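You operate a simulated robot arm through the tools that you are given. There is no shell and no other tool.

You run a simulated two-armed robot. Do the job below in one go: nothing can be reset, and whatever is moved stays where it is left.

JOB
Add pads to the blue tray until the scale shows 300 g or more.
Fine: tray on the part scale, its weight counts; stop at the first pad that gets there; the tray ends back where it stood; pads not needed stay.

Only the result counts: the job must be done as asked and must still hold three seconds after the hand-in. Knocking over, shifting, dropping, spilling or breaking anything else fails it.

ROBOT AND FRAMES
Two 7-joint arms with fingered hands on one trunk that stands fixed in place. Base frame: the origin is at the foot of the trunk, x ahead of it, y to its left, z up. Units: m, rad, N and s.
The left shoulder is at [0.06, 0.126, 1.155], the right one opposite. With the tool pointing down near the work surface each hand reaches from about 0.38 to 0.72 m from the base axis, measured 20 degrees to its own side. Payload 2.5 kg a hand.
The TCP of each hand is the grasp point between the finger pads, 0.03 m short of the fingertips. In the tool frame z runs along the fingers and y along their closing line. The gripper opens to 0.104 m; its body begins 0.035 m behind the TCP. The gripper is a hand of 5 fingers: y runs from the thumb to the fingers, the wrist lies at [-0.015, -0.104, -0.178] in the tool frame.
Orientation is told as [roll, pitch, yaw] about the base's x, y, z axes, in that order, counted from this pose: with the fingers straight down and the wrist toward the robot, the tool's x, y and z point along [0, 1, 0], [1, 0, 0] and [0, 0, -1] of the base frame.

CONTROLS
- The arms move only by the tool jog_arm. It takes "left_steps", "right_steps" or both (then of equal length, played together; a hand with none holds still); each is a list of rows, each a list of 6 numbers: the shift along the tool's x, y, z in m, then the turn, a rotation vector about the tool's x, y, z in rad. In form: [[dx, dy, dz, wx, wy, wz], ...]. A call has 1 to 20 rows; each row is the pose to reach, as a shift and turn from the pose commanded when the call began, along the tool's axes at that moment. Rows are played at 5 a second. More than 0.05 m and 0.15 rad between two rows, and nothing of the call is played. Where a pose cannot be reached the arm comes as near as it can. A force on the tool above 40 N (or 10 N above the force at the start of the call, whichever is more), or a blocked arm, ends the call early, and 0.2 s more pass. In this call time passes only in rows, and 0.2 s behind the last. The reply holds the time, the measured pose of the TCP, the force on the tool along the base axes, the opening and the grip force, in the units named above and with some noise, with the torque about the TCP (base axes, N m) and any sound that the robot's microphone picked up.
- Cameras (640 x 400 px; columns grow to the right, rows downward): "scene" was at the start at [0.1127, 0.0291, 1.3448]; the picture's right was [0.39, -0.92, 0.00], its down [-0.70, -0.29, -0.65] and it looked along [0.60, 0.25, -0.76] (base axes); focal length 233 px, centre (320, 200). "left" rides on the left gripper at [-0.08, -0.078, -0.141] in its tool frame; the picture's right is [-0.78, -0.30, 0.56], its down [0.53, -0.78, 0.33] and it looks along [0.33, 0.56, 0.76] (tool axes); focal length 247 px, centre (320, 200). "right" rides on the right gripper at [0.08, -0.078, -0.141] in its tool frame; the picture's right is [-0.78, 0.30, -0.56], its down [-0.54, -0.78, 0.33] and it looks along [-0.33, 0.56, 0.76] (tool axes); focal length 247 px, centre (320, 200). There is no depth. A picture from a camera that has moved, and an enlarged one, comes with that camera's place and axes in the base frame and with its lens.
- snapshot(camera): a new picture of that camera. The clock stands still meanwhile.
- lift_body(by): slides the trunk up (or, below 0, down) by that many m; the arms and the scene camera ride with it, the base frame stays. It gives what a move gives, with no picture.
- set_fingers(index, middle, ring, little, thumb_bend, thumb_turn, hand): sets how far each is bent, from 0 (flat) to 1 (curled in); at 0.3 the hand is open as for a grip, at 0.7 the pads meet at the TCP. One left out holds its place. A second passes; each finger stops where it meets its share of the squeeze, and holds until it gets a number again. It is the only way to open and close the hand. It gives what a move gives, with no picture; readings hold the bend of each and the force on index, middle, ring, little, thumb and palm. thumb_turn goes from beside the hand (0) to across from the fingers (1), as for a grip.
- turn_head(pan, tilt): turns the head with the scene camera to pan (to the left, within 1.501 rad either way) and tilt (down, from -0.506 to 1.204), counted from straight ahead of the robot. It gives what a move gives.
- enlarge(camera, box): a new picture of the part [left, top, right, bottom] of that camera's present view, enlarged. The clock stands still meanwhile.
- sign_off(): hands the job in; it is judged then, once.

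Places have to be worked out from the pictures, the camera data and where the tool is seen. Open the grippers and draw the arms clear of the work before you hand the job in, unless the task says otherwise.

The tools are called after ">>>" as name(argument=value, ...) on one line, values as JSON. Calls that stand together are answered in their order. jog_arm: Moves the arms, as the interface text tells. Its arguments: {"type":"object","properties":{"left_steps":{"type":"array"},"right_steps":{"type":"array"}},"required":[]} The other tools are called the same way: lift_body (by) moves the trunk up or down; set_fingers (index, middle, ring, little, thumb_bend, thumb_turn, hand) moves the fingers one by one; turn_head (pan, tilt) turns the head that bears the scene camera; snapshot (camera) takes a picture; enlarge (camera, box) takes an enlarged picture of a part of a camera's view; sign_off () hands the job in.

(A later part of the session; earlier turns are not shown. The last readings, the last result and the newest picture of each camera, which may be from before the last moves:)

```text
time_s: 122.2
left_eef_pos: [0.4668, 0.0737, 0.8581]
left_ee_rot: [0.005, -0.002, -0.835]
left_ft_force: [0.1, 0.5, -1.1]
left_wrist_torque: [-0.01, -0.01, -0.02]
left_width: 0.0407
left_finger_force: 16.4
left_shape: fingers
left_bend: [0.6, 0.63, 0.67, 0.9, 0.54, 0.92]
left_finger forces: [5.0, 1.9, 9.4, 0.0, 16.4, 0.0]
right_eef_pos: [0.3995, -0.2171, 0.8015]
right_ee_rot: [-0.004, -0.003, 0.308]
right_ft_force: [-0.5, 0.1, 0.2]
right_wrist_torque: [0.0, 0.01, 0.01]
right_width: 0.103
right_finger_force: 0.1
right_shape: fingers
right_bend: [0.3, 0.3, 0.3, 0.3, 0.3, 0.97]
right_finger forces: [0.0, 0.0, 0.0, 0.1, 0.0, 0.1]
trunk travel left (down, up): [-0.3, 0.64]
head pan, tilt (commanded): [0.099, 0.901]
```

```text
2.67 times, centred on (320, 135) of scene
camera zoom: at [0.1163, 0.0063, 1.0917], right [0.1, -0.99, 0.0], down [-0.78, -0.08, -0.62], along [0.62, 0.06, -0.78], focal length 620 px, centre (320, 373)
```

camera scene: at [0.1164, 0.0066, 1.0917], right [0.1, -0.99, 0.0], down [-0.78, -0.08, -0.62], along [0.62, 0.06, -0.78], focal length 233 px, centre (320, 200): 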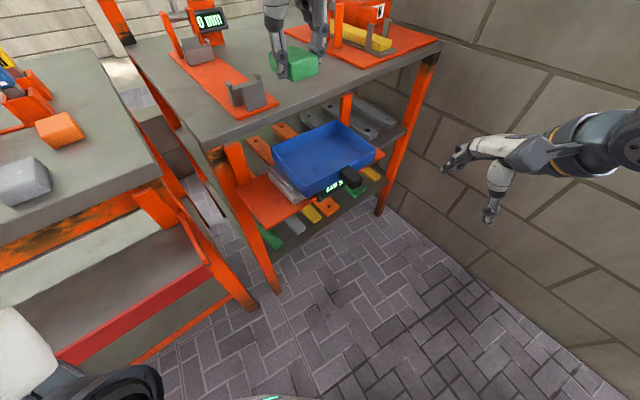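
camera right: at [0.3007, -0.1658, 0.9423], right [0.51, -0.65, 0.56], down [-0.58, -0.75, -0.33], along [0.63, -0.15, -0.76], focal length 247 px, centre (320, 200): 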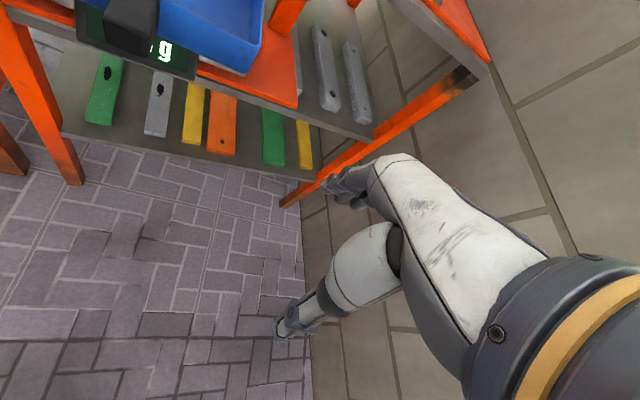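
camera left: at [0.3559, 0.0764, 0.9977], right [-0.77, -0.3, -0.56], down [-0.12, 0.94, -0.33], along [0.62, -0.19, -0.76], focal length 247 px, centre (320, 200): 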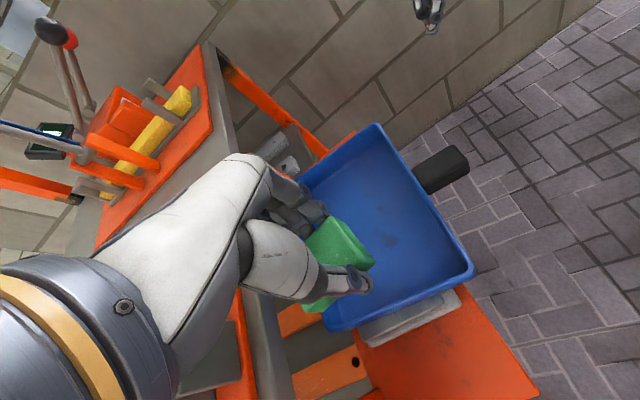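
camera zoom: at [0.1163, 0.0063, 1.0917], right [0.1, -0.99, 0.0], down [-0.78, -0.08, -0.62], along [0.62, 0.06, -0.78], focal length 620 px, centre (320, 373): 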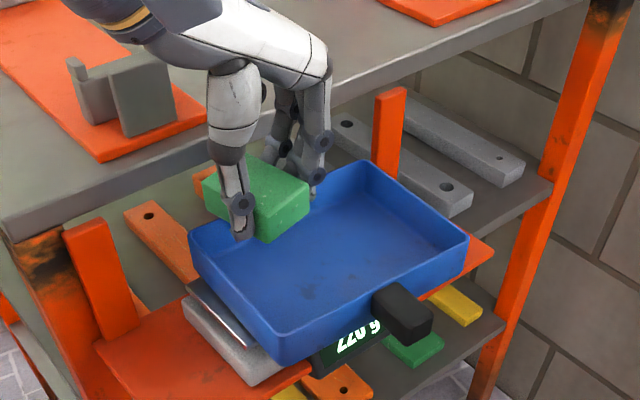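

The pad turned a little in the grip but is secure and hovers just above the tray. I'll shift 1.5 cm toward the tray's front and 1 cm right for clearance, then lower it in.

>>> jog_arm(left_steps=[[-0.0076, 0.0049, 0.0, 0, 0, 0], [-0.0152, 0.0097, 0.0, 0, 0, 0], [-0.0152, 0.0097, 0.015, 0, 0, 0], [-0.0152, 0.0097, 0.03, 0, 0, 0], [-0.0152, 0.0097, 0.04, 0, 0, 0], [-0.0152, 0.0097, 0.045, 0, 0, 0]])

>>> snapshot(camera="left")

>>> enlarge(camera="scene", box=[230, 60, 410, 210])

```text
time_s: 123.6
left_eef_pos: [0.462, 0.0561, 0.812]
left_ee_rot: [0.006, -0.001, -0.838]
left_ft_force: [0.4, -0.2, -1.2]
left_wrist_torque: [0.0, -0.01, 0.0]
left_width: 0.0406
left_finger_force: 16.1
left_shape: fingers
left_bend: [0.6, 0.63, 0.67, 0.9, 0.54, 0.92]
left_finger forces: [5.1, 1.9, 9.4, 0.0, 16.4, 0.1]
right_eef_pos: [0.3997, -0.2182, 0.8016]
right_ee_rot: [-0.006, -0.004, 0.308]
right_ft_force: [-0.2, 0.2, 0.2]
right_wrist_torque: [-0.04, 0.02, 0.01]
right_width: 0.1027
right_finger_force: 0.1
right_shape: fingers
right_bend: [0.3, 0.3, 0.3, 0.3, 0.3, 0.97]
right_finger forces: [0.1, 0.0, 0.0, 0.2, 0.0, 0.0]
trunk travel left (down, up): [-0.3, 0.64]
head pan, tilt (commanded): [0.099, 0.901]
```

```text
taken
camera left: at [0.3498, 0.0585, 0.9522], right [-0.77, -0.3, -0.56], down [-0.12, 0.94, -0.33], along [0.62, -0.19, -0.76], focal length 247 px, centre (320, 200)
```

left: 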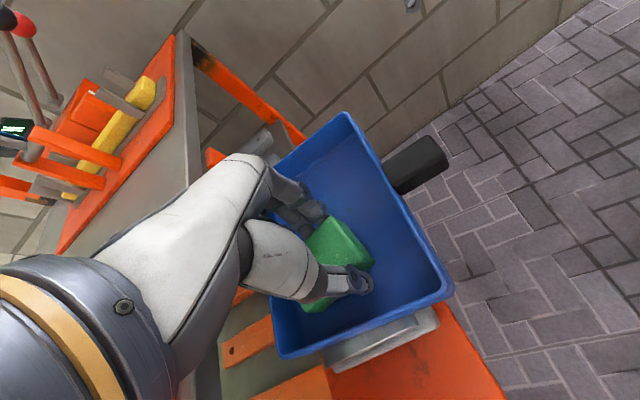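

```text
2.67 times, centred on (320, 135) of scene
camera zoom: at [0.1164, 0.0063, 1.0917], right [0.1, -0.99, 0.0], down [-0.78, -0.08, -0.62], along [0.62, 0.06, -0.78], focal length 620 px, centre (320, 373)
```

zoom: 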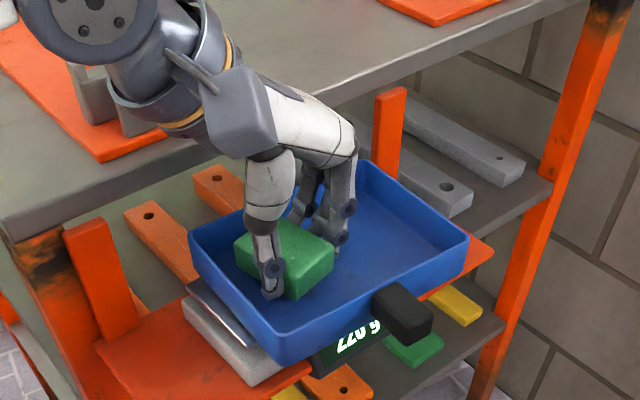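

The pad is inside the tray, still just above its floor (display 220 g). Lowering a few more millimetres.

>>> jog_arm(left_steps=[[0, 0, 0.003, 0, 0, 0], [0, 0, 0.005, 0, 0, 0]])

>>> enlarge(camera="scene", box=[290, 130, 370, 200])

```text
time_s: 124.2
left_eef_pos: [0.4619, 0.0552, 0.8074]
left_ee_rot: [0.005, -0.002, -0.836]
left_ft_force: [0.3, -0.4, -1.2]
left_wrist_torque: [0.02, 0.0, 0.02]
left_width: 0.0405
left_finger_force: 16.0
left_shape: fingers
left_bend: [0.6, 0.63, 0.67, 0.9, 0.54, 0.92]
left_finger forces: [5.1, 1.9, 9.4, 0.1, 16.3, 0.1]
right_eef_pos: [0.3991, -0.2172, 0.8017]
right_ee_rot: [-0.007, -0.004, 0.308]
right_ft_force: [0.2, 0.0, -0.1]
right_wrist_torque: [-0.03, 0.01, 0.0]
right_width: 0.1033
right_finger_force: 0.2
right_shape: fingers
right_bend: [0.3, 0.3, 0.3, 0.3, 0.3, 0.97]
right_finger forces: [0.1, 0.1, 0.0, 0.0, 0.0, 0.0]
trunk travel left (down, up): [-0.3, 0.64]
head pan, tilt (commanded): [0.099, 0.901]
```

```text
5.71 times, centred on (330, 165) of scene
camera zoom: at [0.1164, 0.0064, 1.0917], right [0.1, -0.99, 0.0], down [-0.78, -0.08, -0.62], along [0.62, 0.06, -0.78], focal length 1329 px, centre (263, 400)
```

zoom: 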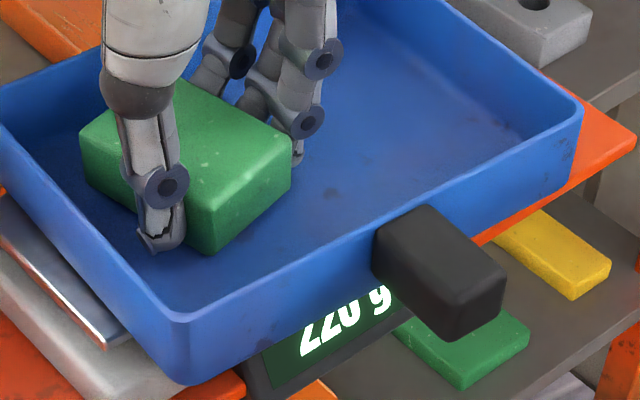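

Still 220 g. Lowering 2 mm at a time until the pad or fingertips touch.

>>> jog_arm(left_steps=[[0, 0, 0.002, 0, 0, 0], [0, 0, 0.004, 0, 0, 0]])

>>> enlarge(camera="scene", box=[290, 130, 370, 200])

```text
time_s: 124.8
left_eef_pos: [0.4604, 0.0549, 0.8025]
left_ee_rot: [0.003, -0.004, -0.837]
left_ft_force: [1.2, 0.1, 0.0]
left_wrist_torque: [-0.05, 0.06, 0.01]
left_width: 0.0407
left_finger_force: 16.4
left_shape: fingers
left_bend: [0.6, 0.63, 0.67, 0.9, 0.54, 0.92]
left_finger forces: [5.2, 1.8, 9.4, 0.1, 16.4, 0.0]
right_eef_pos: [0.3988, -0.2184, 0.802]
right_ee_rot: [-0.006, -0.003, 0.307]
right_ft_force: [-0.2, 0.4, -1.6]
right_wrist_torque: [0.0, -0.02, -0.01]
right_width: 0.1029
right_finger_force: 0.1
right_shape: fingers
right_bend: [0.3, 0.3, 0.3, 0.3, 0.3, 0.97]
right_finger forces: [0.0, 0.0, 0.0, 0.1, 0.0, 0.0]
trunk travel left (down, up): [-0.3, 0.64]
head pan, tilt (commanded): [0.099, 0.901]
```

```text
5.71 times, centred on (330, 165) of scene
camera zoom: at [0.1163, 0.0064, 1.0917], right [0.1, -0.99, 0.0], down [-0.78, -0.08, -0.62], along [0.62, 0.06, -0.78], focal length 1329 px, centre (263, 400)
```

zoom: 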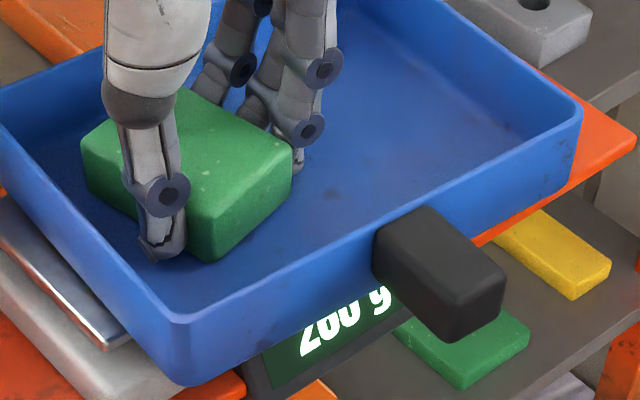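

The display rose to ~260 g: the pad is touching the tray floor. Releasing gently.

>>> set_fingers(hand="left", index=0.5, middle=0.5, ring=0.5, thumb_bend=0.46)

>>> enlarge(camera="scene", box=[290, 130, 370, 200])

>>> snapshot(camera="left")

```text
time_s: 125.8
left_eef_pos: [0.4608, 0.0546, 0.8033]
left_ee_rot: [0.004, 0.0, -0.836]
left_ft_force: [0.3, 0.2, -0.5]
left_wrist_torque: [-0.01, 0.02, 0.01]
left_width: 0.0566
left_finger_force: 0.1
left_shape: fingers
left_bend: [0.5, 0.5, 0.5, 0.9, 0.46, 0.97]
left_finger forces: [0.0, 0.1, 0.0, 0.0, 0.0, 0.1]
right_eef_pos: [0.3996, -0.2171, 0.8029]
right_ee_rot: [-0.004, -0.004, 0.308]
right_ft_force: [-0.9, -0.3, 0.2]
right_wrist_torque: [0.0, 0.0, 0.03]
right_width: 0.1028
right_finger_force: 0.0
right_shape: fingers
right_bend: [0.3, 0.3, 0.3, 0.3, 0.3, 0.97]
right_finger forces: [0.0, 0.0, 0.0, 0.1, 0.1, 0.0]
trunk travel left (down, up): [-0.3, 0.64]
head pan, tilt (commanded): [0.099, 0.901]
```

```text
5.71 times, centred on (330, 165) of scene
camera zoom: at [0.1163, 0.0063, 1.0917], right [0.1, -0.99, 0.0], down [-0.78, -0.08, -0.62], along [0.62, 0.06, -0.78], focal length 1329 px, centre (263, 400)
```

zoom: 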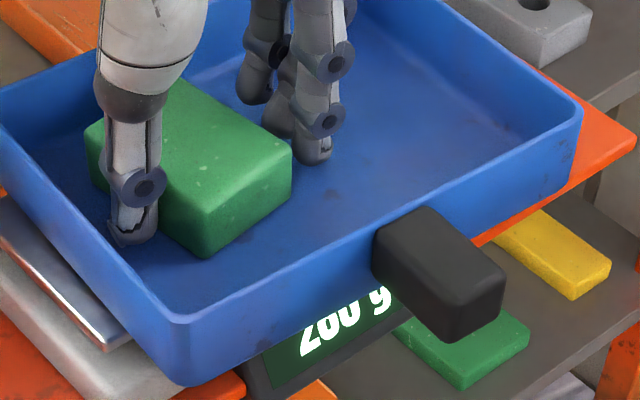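

```text
taken
camera left: at [0.3501, 0.0586, 0.9432], right [-0.77, -0.3, -0.56], down [-0.12, 0.94, -0.33], along [0.62, -0.19, -0.76], focal length 247 px, centre (320, 200)
```

left: 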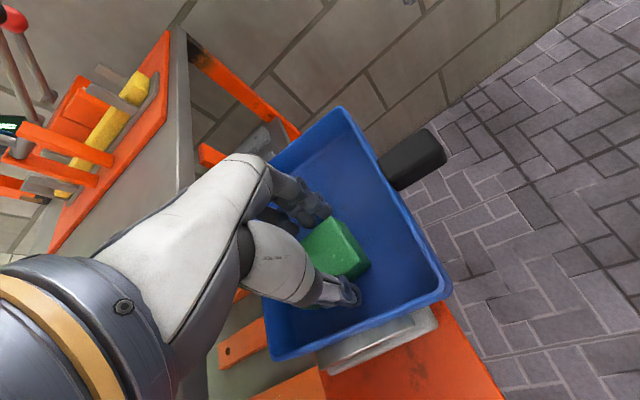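

Released: the display's lower halves read 260 or 280 g. I'll lift the left hand out and move the right-hand camera lower and left for an unobstructed reading.

>>> jog_arm(left_steps=[[0, 0, -0.02, 0, 0, 0], [0, 0, -0.05, 0, 0, 0], [0, 0, -0.09, 0, 0, 0], [0, 0, -0.13, 0, 0, 0], [0, 0, -0.17, 0, 0, 0]], right_steps=[[0.0209, 0.0003, 0.01, 0, 0, 0], [0.0418, 0.0007, 0.02, 0, 0, 0], [0.0626, 0.001, 0.03, 0, 0, 0], [0.0835, 0.0014, 0.04, 0, 0, 0], [0.1044, 0.0017, 0.05, 0, 0, 0]])

>>> snapshot(camera="right")

>>> enlarge(camera="scene", box=[290, 130, 370, 200])

```text
time_s: 127.0
left_eef_pos: [0.4621, 0.0575, 0.9732]
left_ee_rot: [0.004, -0.002, -0.839]
left_ft_force: [0.5, 0.2, -0.4]
left_wrist_torque: [0.01, -0.01, -0.03]
left_width: 0.057
left_finger_force: 0.2
left_shape: fingers
left_bend: [0.5, 0.5, 0.5, 0.9, 0.46, 0.97]
left_finger forces: [0.0, 0.0, 0.1, 0.1, 0.0, 0.1]
right_eef_pos: [0.3713, -0.1189, 0.7502]
right_ee_rot: [-0.006, -0.003, 0.306]
right_ft_force: [-0.2, 0.5, -0.4]
right_wrist_torque: [-0.03, 0.01, -0.01]
right_width: 0.103
right_finger_force: 0.1
right_shape: fingers
right_bend: [0.3, 0.3, 0.3, 0.3, 0.3, 0.97]
right_finger forces: [0.1, 0.1, 0.0, 0.0, 0.1, 0.1]
trunk travel left (down, up): [-0.3, 0.64]
head pan, tilt (commanded): [0.099, 0.901]
```

```text
taken
camera right: at [0.2717, -0.0668, 0.8909], right [0.51, -0.65, 0.56], down [-0.58, -0.74, -0.33], along [0.63, -0.15, -0.76], focal length 247 px, centre (320, 200)
```

right: 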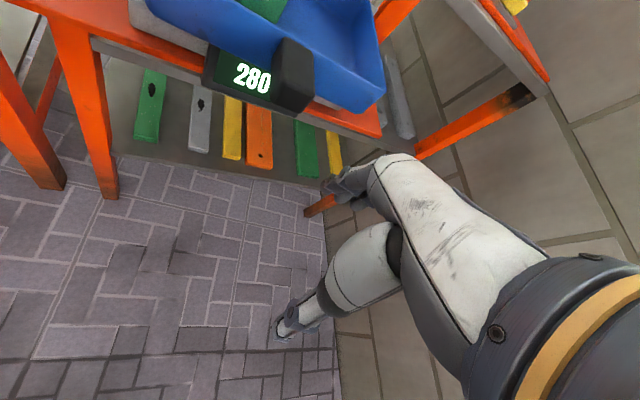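

```text
5.71 times, centred on (330, 165) of scene
camera zoom: at [0.1164, 0.0064, 1.0917], right [0.1, -0.99, 0.0], down [-0.78, -0.08, -0.62], along [0.62, 0.06, -0.78], focal length 1329 px, centre (263, 400)
```

zoom: 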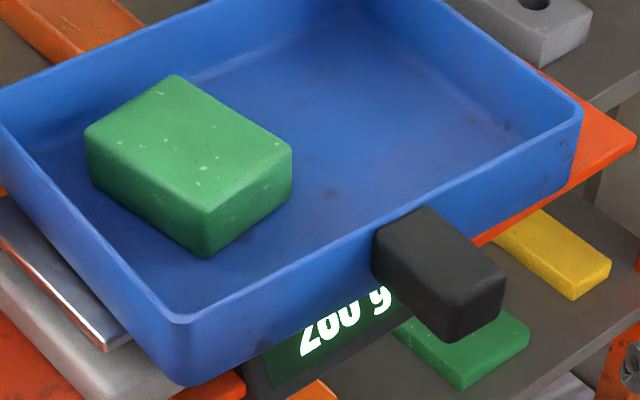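

>>> enlarge(camera="right", box=[190, 30, 330, 120])

```text
4.44 times, centred on (260, 75) of right
camera zoom: at [0.2717, -0.0668, 0.8909], right [0.51, -0.65, 0.56], down [-0.58, -0.74, -0.33], along [0.63, -0.15, -0.76], focal length 1098 px, centre (587, 756)
```

zoom: 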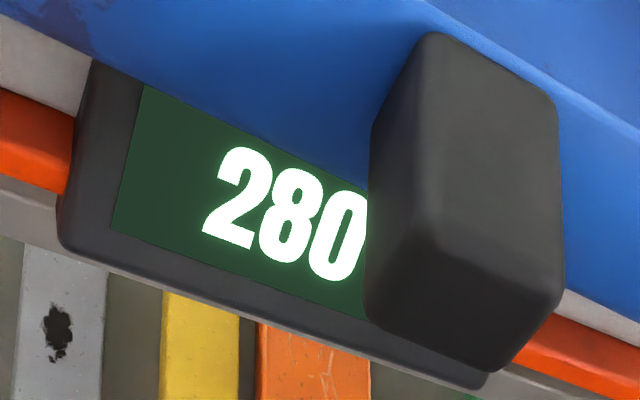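

Confirmed: 280 g (green = 60 g), so at least one more pad is needed. The orange pad is at ≈(0.389, 0.455). I'll open the left grip (ring/little kept curled out of the way) and move above it.

>>> set_fingers(hand="left", index=0.3, middle=0.3, ring=0.9, little=0.9, thumb_bend=0.3)

>>> jog_arm(left_steps=[[0.02, -0.03, -0.01, 0, 0, 0], [0.0415, -0.065, -0.015, 0, 0, 0], [0.063, -0.1, -0.015, 0, 0, 0], [0.0845, -0.133, -0.015, 0, 0, 0], [0.106, -0.166, -0.015, 0, 0, 0], [0.1275, -0.199, -0.015, 0, 0, 0], [0.149, -0.232, -0.015, 0, 0, 0], [0.17, -0.265, -0.015, 0, 0, 0], [0.19, -0.298, -0.01, 0, 0, 0], [0.208, -0.328, 0.0, 0, 0, 0]])

>>> snapshot(camera="left")

>>> enlarge(camera="left", box=[220, 180, 440, 400])

```text
time_s: 128.0
left_eef_pos: [0.4637, 0.0571, 0.9736]
left_ee_rot: [0.004, -0.002, -0.835]
left_ft_force: [-0.2, 0.3, -0.5]
left_wrist_torque: [0.04, -0.02, -0.02]
left_width: 0.1026
left_finger_force: 0.1
left_shape: fingers
left_bend: [0.3, 0.3, 0.89, 0.9, 0.3, 0.97]
left_finger forces: [0.1, 0.0, 0.1, 0.0, 0.1, 0.0]
right_eef_pos: [0.3702, -0.1189, 0.7512]
right_ee_rot: [-0.006, -0.004, 0.307]
right_ft_force: [-0.6, -0.4, 0.2]
right_wrist_torque: [0.0, -0.01, 0.0]
right_width: 0.1028
right_finger_force: 0.2
right_shape: fingers
right_bend: [0.3, 0.3, 0.3, 0.3, 0.3, 0.97]
right_finger forces: [0.0, 0.0, 0.1, 0.1, 0.0, 0.0]
trunk travel left (down, up): [-0.3, 0.64]
head pan, tilt (commanded): [0.099, 0.901]
```

```text
time_s: 130.2
left_eef_pos: [0.395, 0.4395, 0.9737]
left_ee_rot: [0.004, -0.004, -0.835]
left_ft_force: [0.6, 0.5, 0.2]
left_wrist_torque: [0.0, 0.05, 0.02]
left_width: 0.103
left_finger_force: 0.1
left_shape: fingers
left_bend: [0.3, 0.3, 0.89, 0.9, 0.3, 0.97]
left_finger forces: [0.1, 0.0, 0.0, 0.0, 0.1, 0.0]
right_eef_pos: [0.3699, -0.1191, 0.7507]
right_ee_rot: [-0.006, -0.005, 0.308]
right_ft_force: [0.7, 0.0, 0.2]
right_wrist_torque: [-0.03, 0.03, 0.02]
right_width: 0.1029
right_finger_force: 0.1
right_shape: fingers
right_bend: [0.3, 0.3, 0.3, 0.3, 0.3, 0.97]
right_finger forces: [0.0, 0.0, 0.0, 0.1, 0.0, 0.0]
trunk travel left (down, up): [-0.3, 0.64]
head pan, tilt (commanded): [0.099, 0.901]
```

```text
taken
camera left: at [0.2843, 0.4425, 1.1137], right [-0.77, -0.3, -0.56], down [-0.12, 0.94, -0.33], along [0.62, -0.19, -0.76], focal length 247 px, centre (320, 200)
```

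left: 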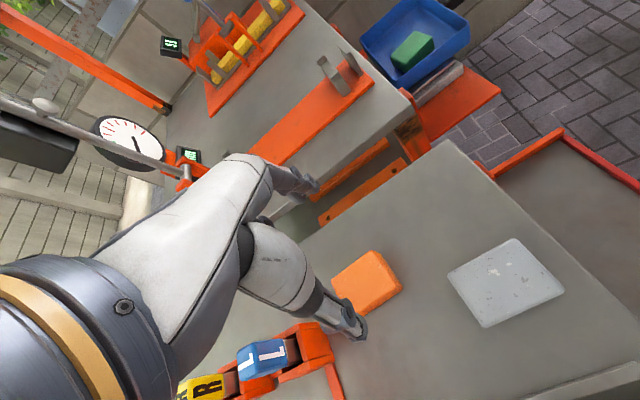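

```text
1.82 times, centred on (330, 290) of left
camera zoom: at [0.2843, 0.4425, 1.1137], right [-0.77, -0.3, -0.56], down [-0.12, 0.94, -0.33], along [0.62, -0.19, -0.76], focal length 449 px, centre (302, 36)
```

zoom: 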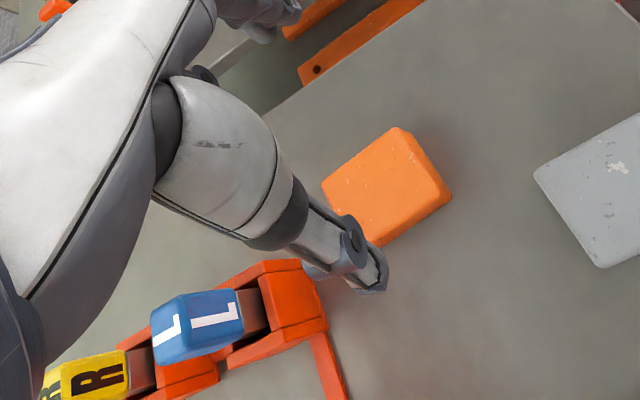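

The orange pad is turned ≈8° relative to the hand. I'll rotate 0.145 rad and shift to centre it between thumb and the two fingers, then check again.

>>> jog_arm(left_steps=[[0.0103, -0.0086, 0, 0, 0, -0.0725], [0.0206, -0.0172, 0, 0, 0, -0.145], [0.0206, -0.0172, 0.03, 0, 0, -0.145]])

>>> enlarge(camera="left", box=[220, 140, 440, 360])

```text
time_s: 131.0
left_eef_pos: [0.3991, 0.4649, 0.9433]
left_ee_rot: [0.004, -0.004, -0.69]
left_ft_force: [-0.1, -0.3, -0.5]
left_wrist_torque: [0.0, 0.0, 0.01]
left_width: 0.1029
left_finger_force: 0.0
left_shape: fingers
left_bend: [0.3, 0.3, 0.89, 0.9, 0.3, 0.97]
left_finger forces: [0.1, 0.0, 0.0, 0.0, 0.0, 0.0]
right_eef_pos: [0.3703, -0.1188, 0.7499]
right_ee_rot: [-0.005, -0.004, 0.307]
right_ft_force: [0.5, 0.7, 0.1]
right_wrist_torque: [0.01, 0.0, 0.02]
right_width: 0.1029
right_finger_force: 0.0
right_shape: fingers
right_bend: [0.3, 0.3, 0.3, 0.3, 0.3, 0.97]
right_finger forces: [0.0, 0.0, 0.1, 0.0, 0.0, 0.0]
trunk travel left (down, up): [-0.3, 0.64]
head pan, tilt (commanded): [0.099, 0.901]
```

```text
1.82 times, centred on (330, 250) of left
camera zoom: at [0.2885, 0.4521, 1.0836], right [-0.72, -0.41, -0.56], down [-0.26, 0.91, -0.33], along [0.65, -0.1, -0.76], focal length 449 px, centre (302, 109)
```

zoom: 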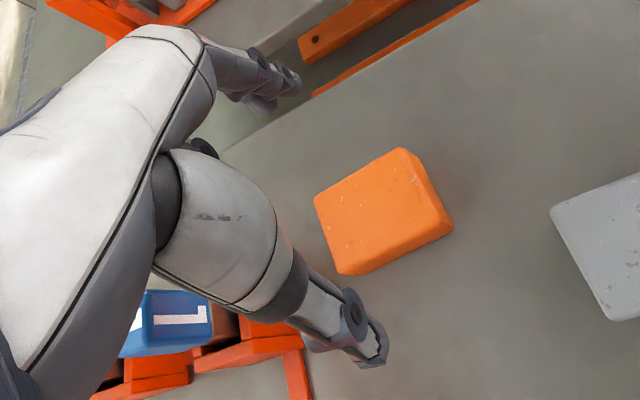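

Now centred as wanted (−8, −1 mm). Descending onto the orange pad.

>>> jog_arm(left_steps=[[0, 0, 0.02, 0, 0, 0], [0, 0, 0.035, 0, 0, 0], [0, 0, 0.048, 0, 0, 0], [0, 0, 0.056, 0, 0, 0]])

>>> set_fingers(hand="left", index=0.54, middle=0.54, thumb_bend=0.54)

>>> enlarge(camera="left", box=[220, 140, 440, 360])

```text
time_s: 132.0
left_eef_pos: [0.3983, 0.4659, 0.8869]
left_ee_rot: [0.004, -0.004, -0.691]
left_ft_force: [-1.0, 0.8, -0.2]
left_wrist_torque: [0.02, -0.01, 0.01]
left_width: 0.103
left_finger_force: 0.1
left_shape: fingers
left_bend: [0.3, 0.3, 0.89, 0.9, 0.3, 0.97]
left_finger forces: [0.0, 0.1, 0.0, 0.0, 0.0, 0.0]
right_eef_pos: [0.3717, -0.1187, 0.75]
right_ee_rot: [-0.006, -0.002, 0.307]
right_ft_force: [0.5, 0.5, 1.2]
right_wrist_torque: [0.01, -0.01, 0.01]
right_width: 0.1029
right_finger_force: 0.0
right_shape: fingers
right_bend: [0.3, 0.3, 0.3, 0.3, 0.3, 0.97]
right_finger forces: [0.0, 0.0, 0.0, 0.0, 0.1, 0.0]
trunk travel left (down, up): [-0.3, 0.64]
head pan, tilt (commanded): [0.099, 0.901]
```

```text
time_s: 133.0
left_eef_pos: [0.3987, 0.4656, 0.8881]
left_ee_rot: [0.004, -0.004, -0.69]
left_ft_force: [-0.1, -0.5, -0.3]
left_wrist_torque: [0.02, 0.0, 0.0]
left_width: 0.0435
left_finger_force: 0.5
left_shape: fingers
left_bend: [0.53, 0.53, 0.89, 0.9, 0.53, 0.97]
left_finger forces: [0.6, 0.3, 0.0, 0.0, 0.6, 0.0]
right_eef_pos: [0.3708, -0.1189, 0.7503]
right_ee_rot: [-0.006, -0.003, 0.307]
right_ft_force: [0.3, 1.1, -0.1]
right_wrist_torque: [-0.02, 0.01, 0.0]
right_width: 0.103
right_finger_force: 0.0
right_shape: fingers
right_bend: [0.3, 0.3, 0.3, 0.3, 0.3, 0.97]
right_finger forces: [0.0, 0.0, 0.0, 0.1, 0.0, 0.0]
trunk travel left (down, up): [-0.3, 0.64]
head pan, tilt (commanded): [0.099, 0.901]
```

```text
1.82 times, centred on (330, 250) of left
camera zoom: at [0.2881, 0.4528, 1.0274], right [-0.72, -0.41, -0.56], down [-0.26, 0.91, -0.33], along [0.64, -0.1, -0.76], focal length 449 px, centre (302, 109)
```

zoom: 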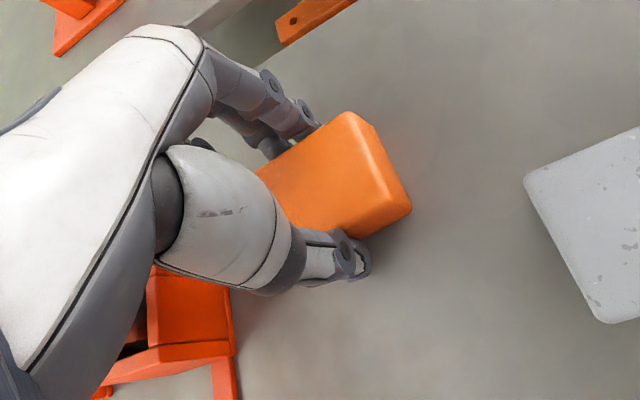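

Even contact on the orange pad. Squeezing and lifting.

>>> set_fingers(hand="left", index=0.65, middle=0.65, thumb_bend=0.65)

>>> jog_arm(left_steps=[[0, 0, -0.01, 0, 0, 0], [0, 0, -0.03, 0, 0, 0], [0, 0, -0.06, 0, 0, 0], [0, 0, -0.1, 0, 0, 0]])

>>> snapshot(camera="left")

```text
time_s: 134.0
left_eef_pos: [0.3995, 0.4672, 0.8868]
left_ee_rot: [0.003, -0.003, -0.69]
left_ft_force: [-0.9, -0.6, 0.1]
left_wrist_torque: [0.02, -0.01, 0.0]
left_width: 0.0407
left_finger_force: 11.2
left_shape: fingers
left_bend: [0.57, 0.59, 0.89, 0.9, 0.54, 0.96]
left_finger forces: [5.6, 5.4, 0.1, 0.0, 10.7, 0.0]
right_eef_pos: [0.3709, -0.119, 0.7508]
right_ee_rot: [-0.005, -0.002, 0.306]
right_ft_force: [0.4, -0.1, -0.6]
right_wrist_torque: [0.01, 0.04, 0.02]
right_width: 0.103
right_finger_force: 0.0
right_shape: fingers
right_bend: [0.3, 0.3, 0.3, 0.3, 0.3, 0.97]
right_finger forces: [0.0, 0.0, 0.0, 0.0, 0.0, 0.1]
trunk travel left (down, up): [-0.3, 0.64]
head pan, tilt (commanded): [0.099, 0.901]
```

```text
time_s: 135.0
left_eef_pos: [0.4009, 0.4673, 0.9882]
left_ee_rot: [0.004, -0.004, -0.692]
left_ft_force: [1.4, 0.4, -0.8]
left_wrist_torque: [-0.01, 0.03, 0.01]
left_width: 0.0402
left_finger_force: 10.8
left_shape: fingers
left_bend: [0.57, 0.59, 0.89, 0.9, 0.54, 0.96]
left_finger forces: [5.6, 5.1, 0.1, 0.0, 10.6, 0.1]
right_eef_pos: [0.3694, -0.1187, 0.7508]
right_ee_rot: [-0.005, -0.002, 0.307]
right_ft_force: [-0.3, -0.6, 0.3]
right_wrist_torque: [0.02, -0.02, 0.0]
right_width: 0.103
right_finger_force: 0.1
right_shape: fingers
right_bend: [0.3, 0.3, 0.3, 0.3, 0.3, 0.97]
right_finger forces: [0.1, 0.0, 0.0, 0.0, 0.0, 0.1]
trunk travel left (down, up): [-0.3, 0.64]
head pan, tilt (commanded): [0.099, 0.901]
```

```text
taken
camera left: at [0.2895, 0.4535, 1.1285], right [-0.72, -0.41, -0.56], down [-0.26, 0.91, -0.33], along [0.64, -0.1, -0.76], focal length 247 px, centre (320, 200)
```

left: 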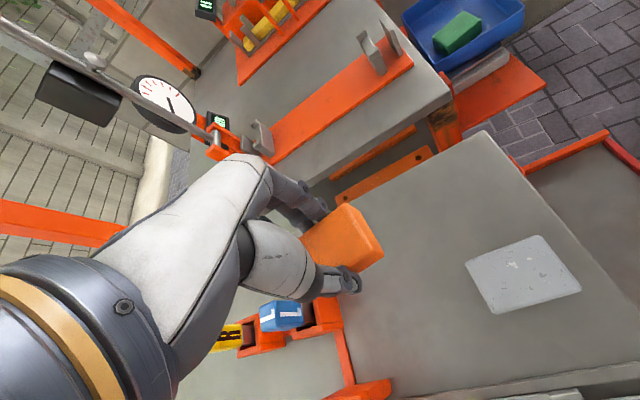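

The orange pad is secure. Carrying it to above the free right half of the tray (≈(0.51, 0.022)), at constant height.

>>> jog_arm(left_steps=[[-0.0248, 0.0334, 0, 0, 0, 0.0148], [-0.0496, 0.0669, 0, 0, 0, 0.0296], [-0.0745, 0.1003, 0, 0, 0, 0.0445], [-0.0993, 0.1338, 0, 0, 0, 0.0593], [-0.1241, 0.1672, 0, 0, 0, 0.0741], [-0.1489, 0.2007, 0, 0, 0, 0.0889], [-0.1737, 0.2341, 0, 0, 0, 0.1037], [-0.1985, 0.2676, 0, 0, 0, 0.1185], [-0.2234, 0.301, 0, 0, 0, 0.1334], [-0.2482, 0.3345, 0, 0, 0, 0.1482], [-0.273, 0.3679, 0, 0, 0, 0.163]])

>>> snapshot(camera="left")

>>> enlarge(camera="scene", box=[230, 30, 410, 180])

```text
time_s: 137.4
left_eef_pos: [0.4919, 0.0674, 0.9638]
left_ee_rot: [0.003, -0.003, -0.853]
left_ft_force: [0.2, -0.3, -1.3]
left_wrist_torque: [0.02, 0.02, -0.01]
left_width: 0.0403
left_finger_force: 10.7
left_shape: fingers
left_bend: [0.57, 0.6, 0.89, 0.9, 0.54, 0.96]
left_finger forces: [5.7, 5.0, 0.1, 0.1, 10.7, 0.0]
left hand out of reach, approached as far as the arm can: row 10, 11
right_eef_pos: [0.372, -0.1195, 0.7494]
right_ee_rot: [-0.004, -0.003, 0.308]
right_ft_force: [0.9, 0.1, 0.7]
right_wrist_torque: [-0.02, 0.03, 0.01]
right_width: 0.1027
right_finger_force: 0.0
right_shape: fingers
right_bend: [0.3, 0.3, 0.3, 0.3, 0.3, 0.97]
right_finger forces: [0.0, 0.0, 0.1, 0.0, 0.0, 0.0]
trunk travel left (down, up): [-0.3, 0.64]
head pan, tilt (commanded): [0.099, 0.901]
```

```text
taken
camera left: at [0.3811, 0.0729, 1.1039], right [-0.78, -0.29, -0.56], down [-0.11, 0.94, -0.33], along [0.62, -0.2, -0.76], focal length 247 px, centre (320, 200)
```

left: 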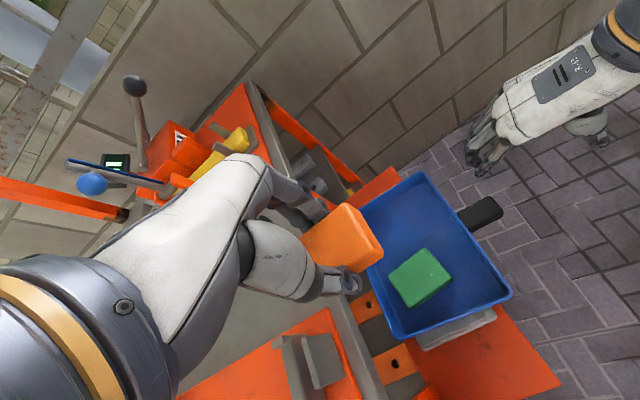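

```text
2.67 times, centred on (320, 105) of scene
camera zoom: at [0.1168, 0.0061, 1.0916], right [0.1, -0.99, 0.0], down [-0.78, -0.08, -0.62], along [0.62, 0.06, -0.78], focal length 620 px, centre (320, 453)
```

zoom: 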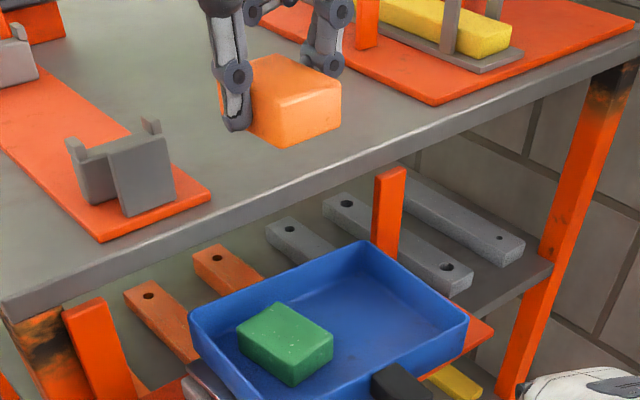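

The left arm falls short of the right half at this height. I'll try a less distant target (0.486, 0.022) while going lower, keeping the pad above the rim.

>>> jog_arm(left_steps=[[-0.0114, 0.01, 0.021, 0, 0, 0], [-0.0227, 0.02, 0.043, 0, 0, 0], [-0.0341, 0.03, 0.064, 0, 0, 0]])

>>> snapshot(camera="left")

```text
time_s: 138.2
left_eef_pos: [0.4865, 0.0329, 0.9068]
left_ee_rot: [0.005, -0.006, -0.853]
left_ft_force: [-0.9, -0.2, -0.5]
left_wrist_torque: [0.0, 0.01, 0.0]
left_width: 0.04
left_finger_force: 10.2
left_shape: fingers
left_bend: [0.57, 0.6, 0.89, 0.9, 0.54, 0.96]
left_finger forces: [5.7, 4.9, 0.0, 0.0, 10.6, 0.0]
left hand out of reach, approached as far as the arm can: row 3
right_eef_pos: [0.3701, -0.1188, 0.7506]
right_ee_rot: [-0.007, -0.004, 0.307]
right_ft_force: [-0.4, 0.3, -0.8]
right_wrist_torque: [-0.01, -0.01, 0.01]
right_width: 0.1029
right_finger_force: 0.2
right_shape: fingers
right_bend: [0.3, 0.3, 0.3, 0.3, 0.3, 0.97]
right_finger forces: [0.1, 0.1, 0.1, 0.0, 0.0, 0.0]
trunk travel left (down, up): [-0.3, 0.64]
head pan, tilt (commanded): [0.099, 0.901]
```

```text
taken
camera left: at [0.3754, 0.0385, 1.0467], right [-0.78, -0.29, -0.56], down [-0.11, 0.94, -0.33], along [0.62, -0.2, -0.76], focal length 247 px, centre (320, 200)
```

left: 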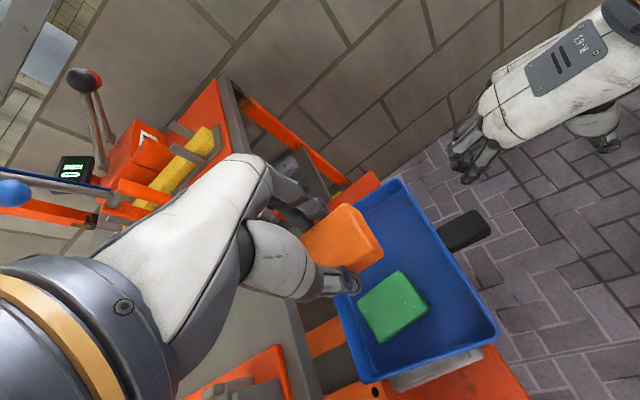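

Lower is better for reach: now at (0.4865, 0.033). Continuing down and 2 cm further right, pad still above the rim.

>>> jog_arm(left_steps=[[-0.001, 0.004, 0.02, 0, 0, 0], [-0.003, 0.01, 0.036, 0, 0, 0], [-0.005, 0.017, 0.042, 0, 0, 0]])

>>> snapshot(camera="left")

>>> enlarge(camera="scene", box=[230, 60, 410, 210])

```text
time_s: 139.0
left_eef_pos: [0.4897, 0.0242, 0.8713]
left_ee_rot: [0.002, -0.004, -0.854]
left_ft_force: [1.1, 0.5, -1.0]
left_wrist_torque: [0.01, -0.03, -0.02]
left_width: 0.0398
left_finger_force: 10.6
left_shape: fingers
left_bend: [0.57, 0.6, 0.89, 0.9, 0.54, 0.96]
left_finger forces: [5.8, 4.9, 0.1, 0.1, 10.6, 0.1]
left hand out of reach, approached as far as the arm can: row 3
right_eef_pos: [0.3712, -0.119, 0.7507]
right_ee_rot: [-0.006, -0.003, 0.307]
right_ft_force: [-0.3, -0.3, 0.0]
right_wrist_torque: [0.02, 0.0, 0.01]
right_width: 0.1029
right_finger_force: 0.0
right_shape: fingers
right_bend: [0.3, 0.3, 0.3, 0.3, 0.3, 0.97]
right_finger forces: [0.0, 0.0, 0.0, 0.1, 0.1, 0.0]
trunk travel left (down, up): [-0.3, 0.64]
head pan, tilt (commanded): [0.099, 0.901]
```

```text
taken
camera left: at [0.3787, 0.0296, 1.0111], right [-0.78, -0.29, -0.56], down [-0.11, 0.94, -0.33], along [0.62, -0.2, -0.76], focal length 247 px, centre (320, 200)
```

left: 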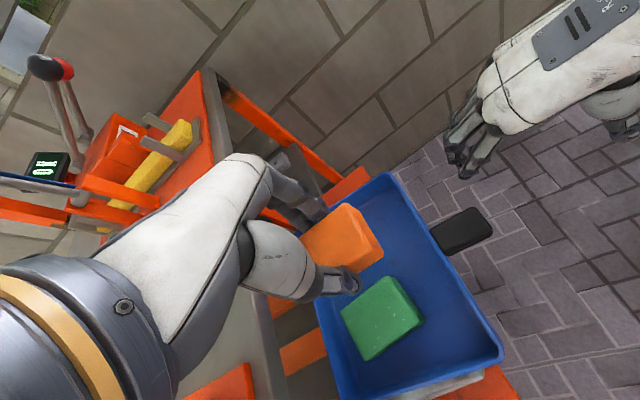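

```text
2.67 times, centred on (320, 135) of scene
camera zoom: at [0.1164, 0.0064, 1.0917], right [0.1, -0.99, 0.0], down [-0.78, -0.08, -0.62], along [0.62, 0.06, -0.78], focal length 620 px, centre (320, 373)
```

zoom: 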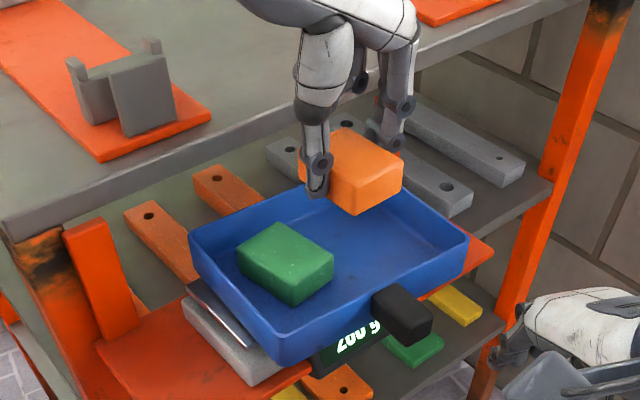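

The thumb would come down on the green pad's edge here, so I need ~2 cm more to the right. Going slightly lower (still above rim and green pad) while pushing further right.

>>> jog_arm(left_steps=[[0, 0.0, 0.013, 0, 0, 0], [0, 0.0, 0.026, 0, 0, 0], [0, 0.007, 0.026, 0, 0, 0], [0, 0.014, 0.026, 0, 0, 0], [0, 0.0202, 0.026, 0, 0, 0]])

>>> snapshot(camera="left")

>>> enlarge(camera="scene", box=[230, 60, 410, 210])

```text
time_s: 140.2
left_eef_pos: [0.4929, 0.0212, 0.8443]
left_ee_rot: [0.003, -0.003, -0.853]
left_ft_force: [-0.4, -0.2, 0.1]
left_wrist_torque: [0.0, 0.0, 0.02]
left_width: 0.04
left_finger_force: 10.7
left_shape: fingers
left_bend: [0.57, 0.6, 0.89, 0.9, 0.54, 0.96]
left_finger forces: [5.7, 4.9, 0.1, 0.0, 10.5, 0.0]
left hand out of reach, approached as far as the arm can: row 4, 5
right_eef_pos: [0.3714, -0.1191, 0.7512]
right_ee_rot: [-0.005, -0.002, 0.307]
right_ft_force: [-0.4, -0.6, 0.5]
right_wrist_torque: [0.01, 0.0, 0.0]
right_width: 0.1031
right_finger_force: 0.0
right_shape: fingers
right_bend: [0.3, 0.3, 0.3, 0.3, 0.3, 0.97]
right_finger forces: [0.0, 0.1, 0.0, 0.0, 0.0, 0.0]
trunk travel left (down, up): [-0.3, 0.64]
head pan, tilt (commanded): [0.099, 0.901]
```

```text
taken
camera left: at [0.3819, 0.0269, 0.9839], right [-0.78, -0.29, -0.56], down [-0.11, 0.94, -0.33], along [0.62, -0.2, -0.76], focal length 247 px, centre (320, 200)
```

left: 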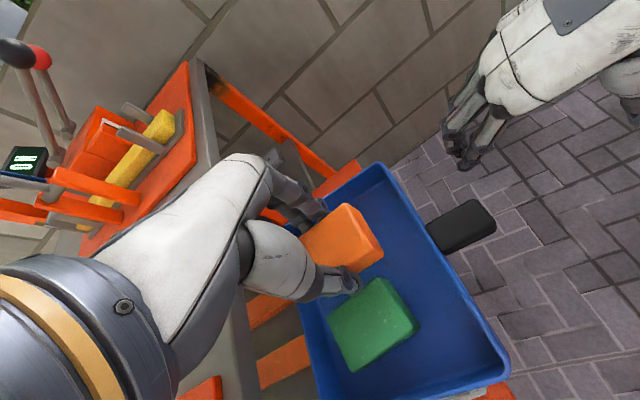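

```text
2.67 times, centred on (320, 135) of scene
camera zoom: at [0.1164, 0.0063, 1.0917], right [0.1, -0.99, 0.0], down [-0.78, -0.08, -0.62], along [0.62, 0.06, -0.78], focal length 620 px, centre (320, 373)
```

zoom: 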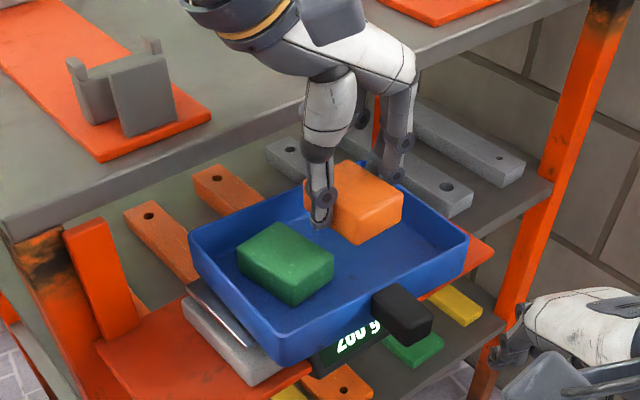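

The thumb would just catch the green pad's edge. Tilting the hand 0.2 rad (fingers leaning right) gains reach and moves the thumb clear; I'll do that at this height, then check.

>>> jog_arm(left_steps=[[0, 0.002, 0, -0.07, 0, 0], [0, 0.004, 0, -0.14, 0, 0], [0, 0.006, 0, -0.2, 0, 0]])

>>> snapshot(camera="left")

>>> enlarge(camera="scene", box=[260, 90, 390, 200])

```text
time_s: 141.0
left_eef_pos: [0.4961, 0.0164, 0.8455]
left_ee_rot: [0.003, -0.204, -0.853]
left_ft_force: [0.2, -0.5, -0.6]
left_wrist_torque: [0.0, -0.01, -0.02]
left_width: 0.0402
left_finger_force: 11.2
left_shape: fingers
left_bend: [0.57, 0.6, 0.89, 0.9, 0.54, 0.96]
left_finger forces: [5.6, 4.8, 0.1, 0.0, 10.6, 0.0]
right_eef_pos: [0.371, -0.1176, 0.7509]
right_ee_rot: [-0.003, -0.003, 0.307]
right_ft_force: [-0.3, -0.1, 0.3]
right_wrist_torque: [0.02, 0.0, -0.01]
right_width: 0.1028
right_finger_force: 0.1
right_shape: fingers
right_bend: [0.3, 0.3, 0.3, 0.3, 0.3, 0.97]
right_finger forces: [0.1, 0.0, 0.1, 0.0, 0.0, 0.0]
trunk travel left (down, up): [-0.3, 0.64]
head pan, tilt (commanded): [0.099, 0.901]
```

```text
taken
camera left: at [0.3685, 0.0421, 0.9663], right [-0.7, -0.38, -0.61], down [-0.05, 0.88, -0.48], along [0.71, -0.31, -0.63], focal length 247 px, centre (320, 200)
```

left: 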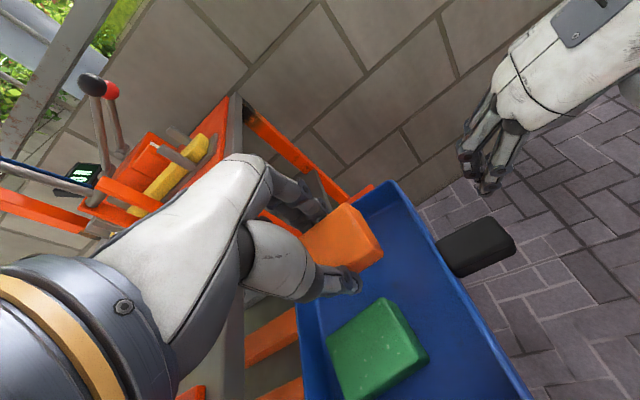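

```text
3.64 times, centred on (325, 145) of scene
camera zoom: at [0.1164, 0.0063, 1.0917], right [0.1, -0.99, 0.0], down [-0.78, -0.08, -0.62], along [0.62, 0.06, -0.78], focal length 846 px, centre (302, 400)
```

zoom: 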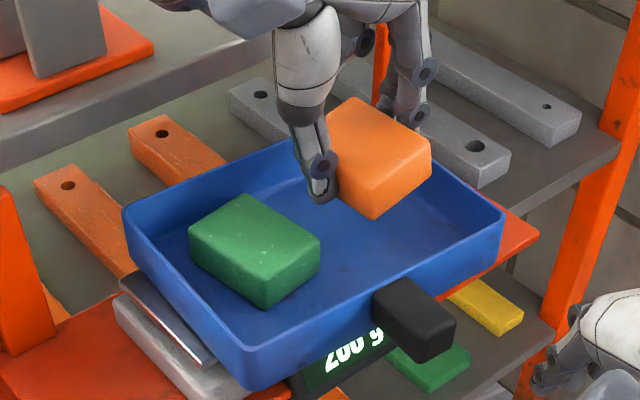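

Thumb now clears the green pad by a few millimetres. Lowering the orange pad to just above the tray floor.

>>> jog_arm(left_steps=[[0, -0.001, 0.01, 0, 0, 0], [0, -0.002, 0.02, 0, 0, 0], [0, -0.0031, 0.028, 0, 0, 0], [0, -0.0038, 0.0339, 0, 0, 0]])

>>> enlarge(camera="scene", box=[260, 90, 390, 200])

>>> snapshot(camera="left")

```text
time_s: 142.0
left_eef_pos: [0.4999, 0.015, 0.8103]
left_ee_rot: [0.004, -0.204, -0.857]
left_ft_force: [-0.3, 0.1, -1.4]
left_wrist_torque: [0.02, -0.03, 0.03]
left_width: 0.0402
left_finger_force: 10.6
left_shape: fingers
left_bend: [0.57, 0.6, 0.89, 0.9, 0.54, 0.96]
left_finger forces: [5.6, 4.8, 0.0, 0.1, 10.5, 0.0]
right_eef_pos: [0.3702, -0.1197, 0.751]
right_ee_rot: [-0.005, -0.003, 0.307]
right_ft_force: [0.4, 0.2, 0.6]
right_wrist_torque: [0.02, 0.02, -0.01]
right_width: 0.1028
right_finger_force: 0.2
right_shape: fingers
right_bend: [0.3, 0.3, 0.3, 0.3, 0.3, 0.97]
right_finger forces: [0.0, 0.0, 0.1, 0.0, 0.0, 0.0]
trunk travel left (down, up): [-0.3, 0.64]
head pan, tilt (commanded): [0.099, 0.901]
```

```text
3.64 times, centred on (325, 145) of scene
camera zoom: at [0.1163, 0.0063, 1.0917], right [0.1, -0.99, 0.0], down [-0.78, -0.08, -0.62], along [0.62, 0.06, -0.78], focal length 846 px, centre (302, 400)
```

zoom: 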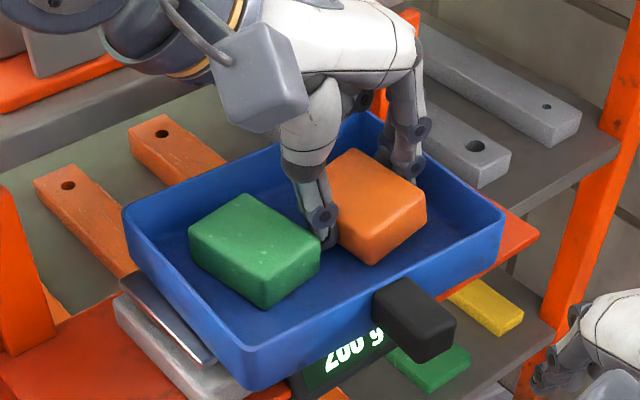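

```text
taken
camera left: at [0.371, 0.0408, 0.9327], right [-0.7, -0.37, -0.61], down [-0.05, 0.88, -0.48], along [0.71, -0.3, -0.63], focal length 247 px, centre (320, 200)
```

left: 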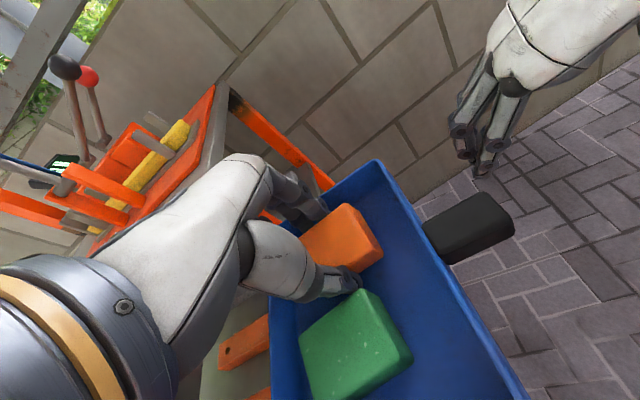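

Orange pad is inside next to the green one, thumb between them. Lowering a few more millimetres to contact.

>>> jog_arm(left_steps=[[0, -0.0004, 0.002, 0, 0, 0], [0, -0.0008, 0.004, 0, 0, 0]])

>>> enlarge(camera="right", box=[190, 30, 330, 120])

```text
time_s: 142.6
left_eef_pos: [0.4995, 0.0159, 0.8065]
left_ee_rot: [0.003, -0.201, -0.854]
left_ft_force: [0.0, 0.5, 0.4]
left_wrist_torque: [0.0, -0.05, -0.01]
left_width: 0.0403
left_finger_force: 10.4
left_shape: fingers
left_bend: [0.57, 0.6, 0.89, 0.9, 0.54, 0.96]
left_finger forces: [5.6, 5.2, 0.0, 0.0, 10.4, 0.1]
right_eef_pos: [0.3704, -0.1186, 0.7507]
right_ee_rot: [-0.005, -0.003, 0.305]
right_ft_force: [1.3, -0.5, -0.9]
right_wrist_torque: [0.03, 0.01, -0.03]
right_width: 0.1031
right_finger_force: 0.0
right_shape: fingers
right_bend: [0.3, 0.3, 0.3, 0.3, 0.3, 0.97]
right_finger forces: [0.1, 0.0, 0.0, 0.0, 0.0, 0.0]
trunk travel left (down, up): [-0.3, 0.64]
head pan, tilt (commanded): [0.099, 0.901]
```

```text
4.44 times, centred on (260, 75) of right
camera zoom: at [0.2716, -0.0671, 0.8909], right [0.51, -0.65, 0.56], down [-0.58, -0.75, -0.33], along [0.63, -0.15, -0.76], focal length 1098 px, centre (587, 756)
```

zoom: 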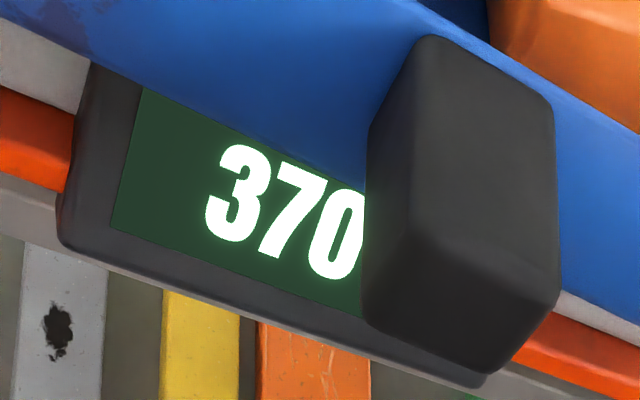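

It shows 370 g but that includes some hand pressure. Releasing the pad gently.

>>> set_fingers(hand="left", index=0.53, middle=0.53, thumb_bend=0.51)

>>> enlarge(camera="right", box=[190, 30, 330, 120])

>>> enlarge(camera="scene", box=[260, 90, 390, 200])

```text
time_s: 143.6
left_eef_pos: [0.4986, 0.0158, 0.8064]
left_ee_rot: [0.006, -0.202, -0.856]
left_ft_force: [0.1, 0.0, 0.5]
left_wrist_torque: [-0.01, -0.01, 0.02]
left_width: 0.0468
left_finger_force: 0.4
left_shape: fingers
left_bend: [0.53, 0.53, 0.89, 0.9, 0.51, 0.97]
left_finger forces: [0.2, 0.0, 0.0, 0.0, 0.1, 0.0]
right_eef_pos: [0.3715, -0.1195, 0.7503]
right_ee_rot: [-0.005, -0.003, 0.307]
right_ft_force: [0.4, -0.4, 0.5]
right_wrist_torque: [0.03, -0.02, 0.01]
right_width: 0.1028
right_finger_force: 0.1
right_shape: fingers
right_bend: [0.3, 0.3, 0.3, 0.3, 0.3, 0.97]
right_finger forces: [0.0, 0.0, 0.1, 0.1, 0.0, 0.0]
trunk travel left (down, up): [-0.3, 0.64]
head pan, tilt (commanded): [0.099, 0.901]
```

```text
4.44 times, centred on (260, 75) of right
camera zoom: at [0.2716, -0.0671, 0.8909], right [0.51, -0.65, 0.56], down [-0.58, -0.75, -0.33], along [0.63, -0.15, -0.76], focal length 1098 px, centre (587, 756)
```

zoom: 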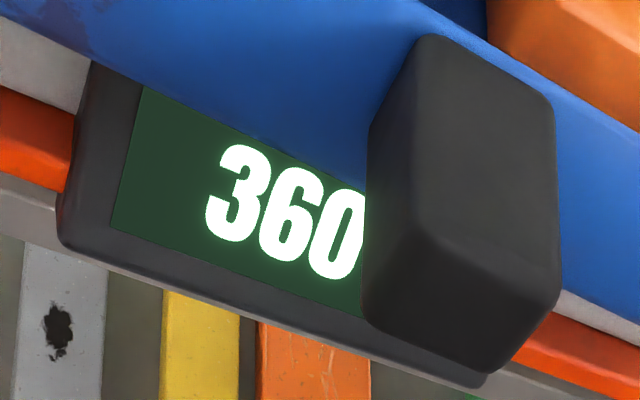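

```text
3.64 times, centred on (325, 145) of scene
camera zoom: at [0.1163, 0.0063, 1.0917], right [0.1, -0.99, 0.0], down [-0.78, -0.08, -0.62], along [0.62, 0.06, -0.78], focal length 846 px, centre (302, 400)
```

zoom: 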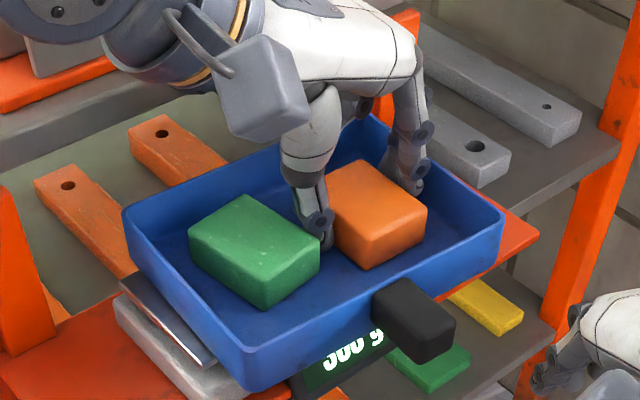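

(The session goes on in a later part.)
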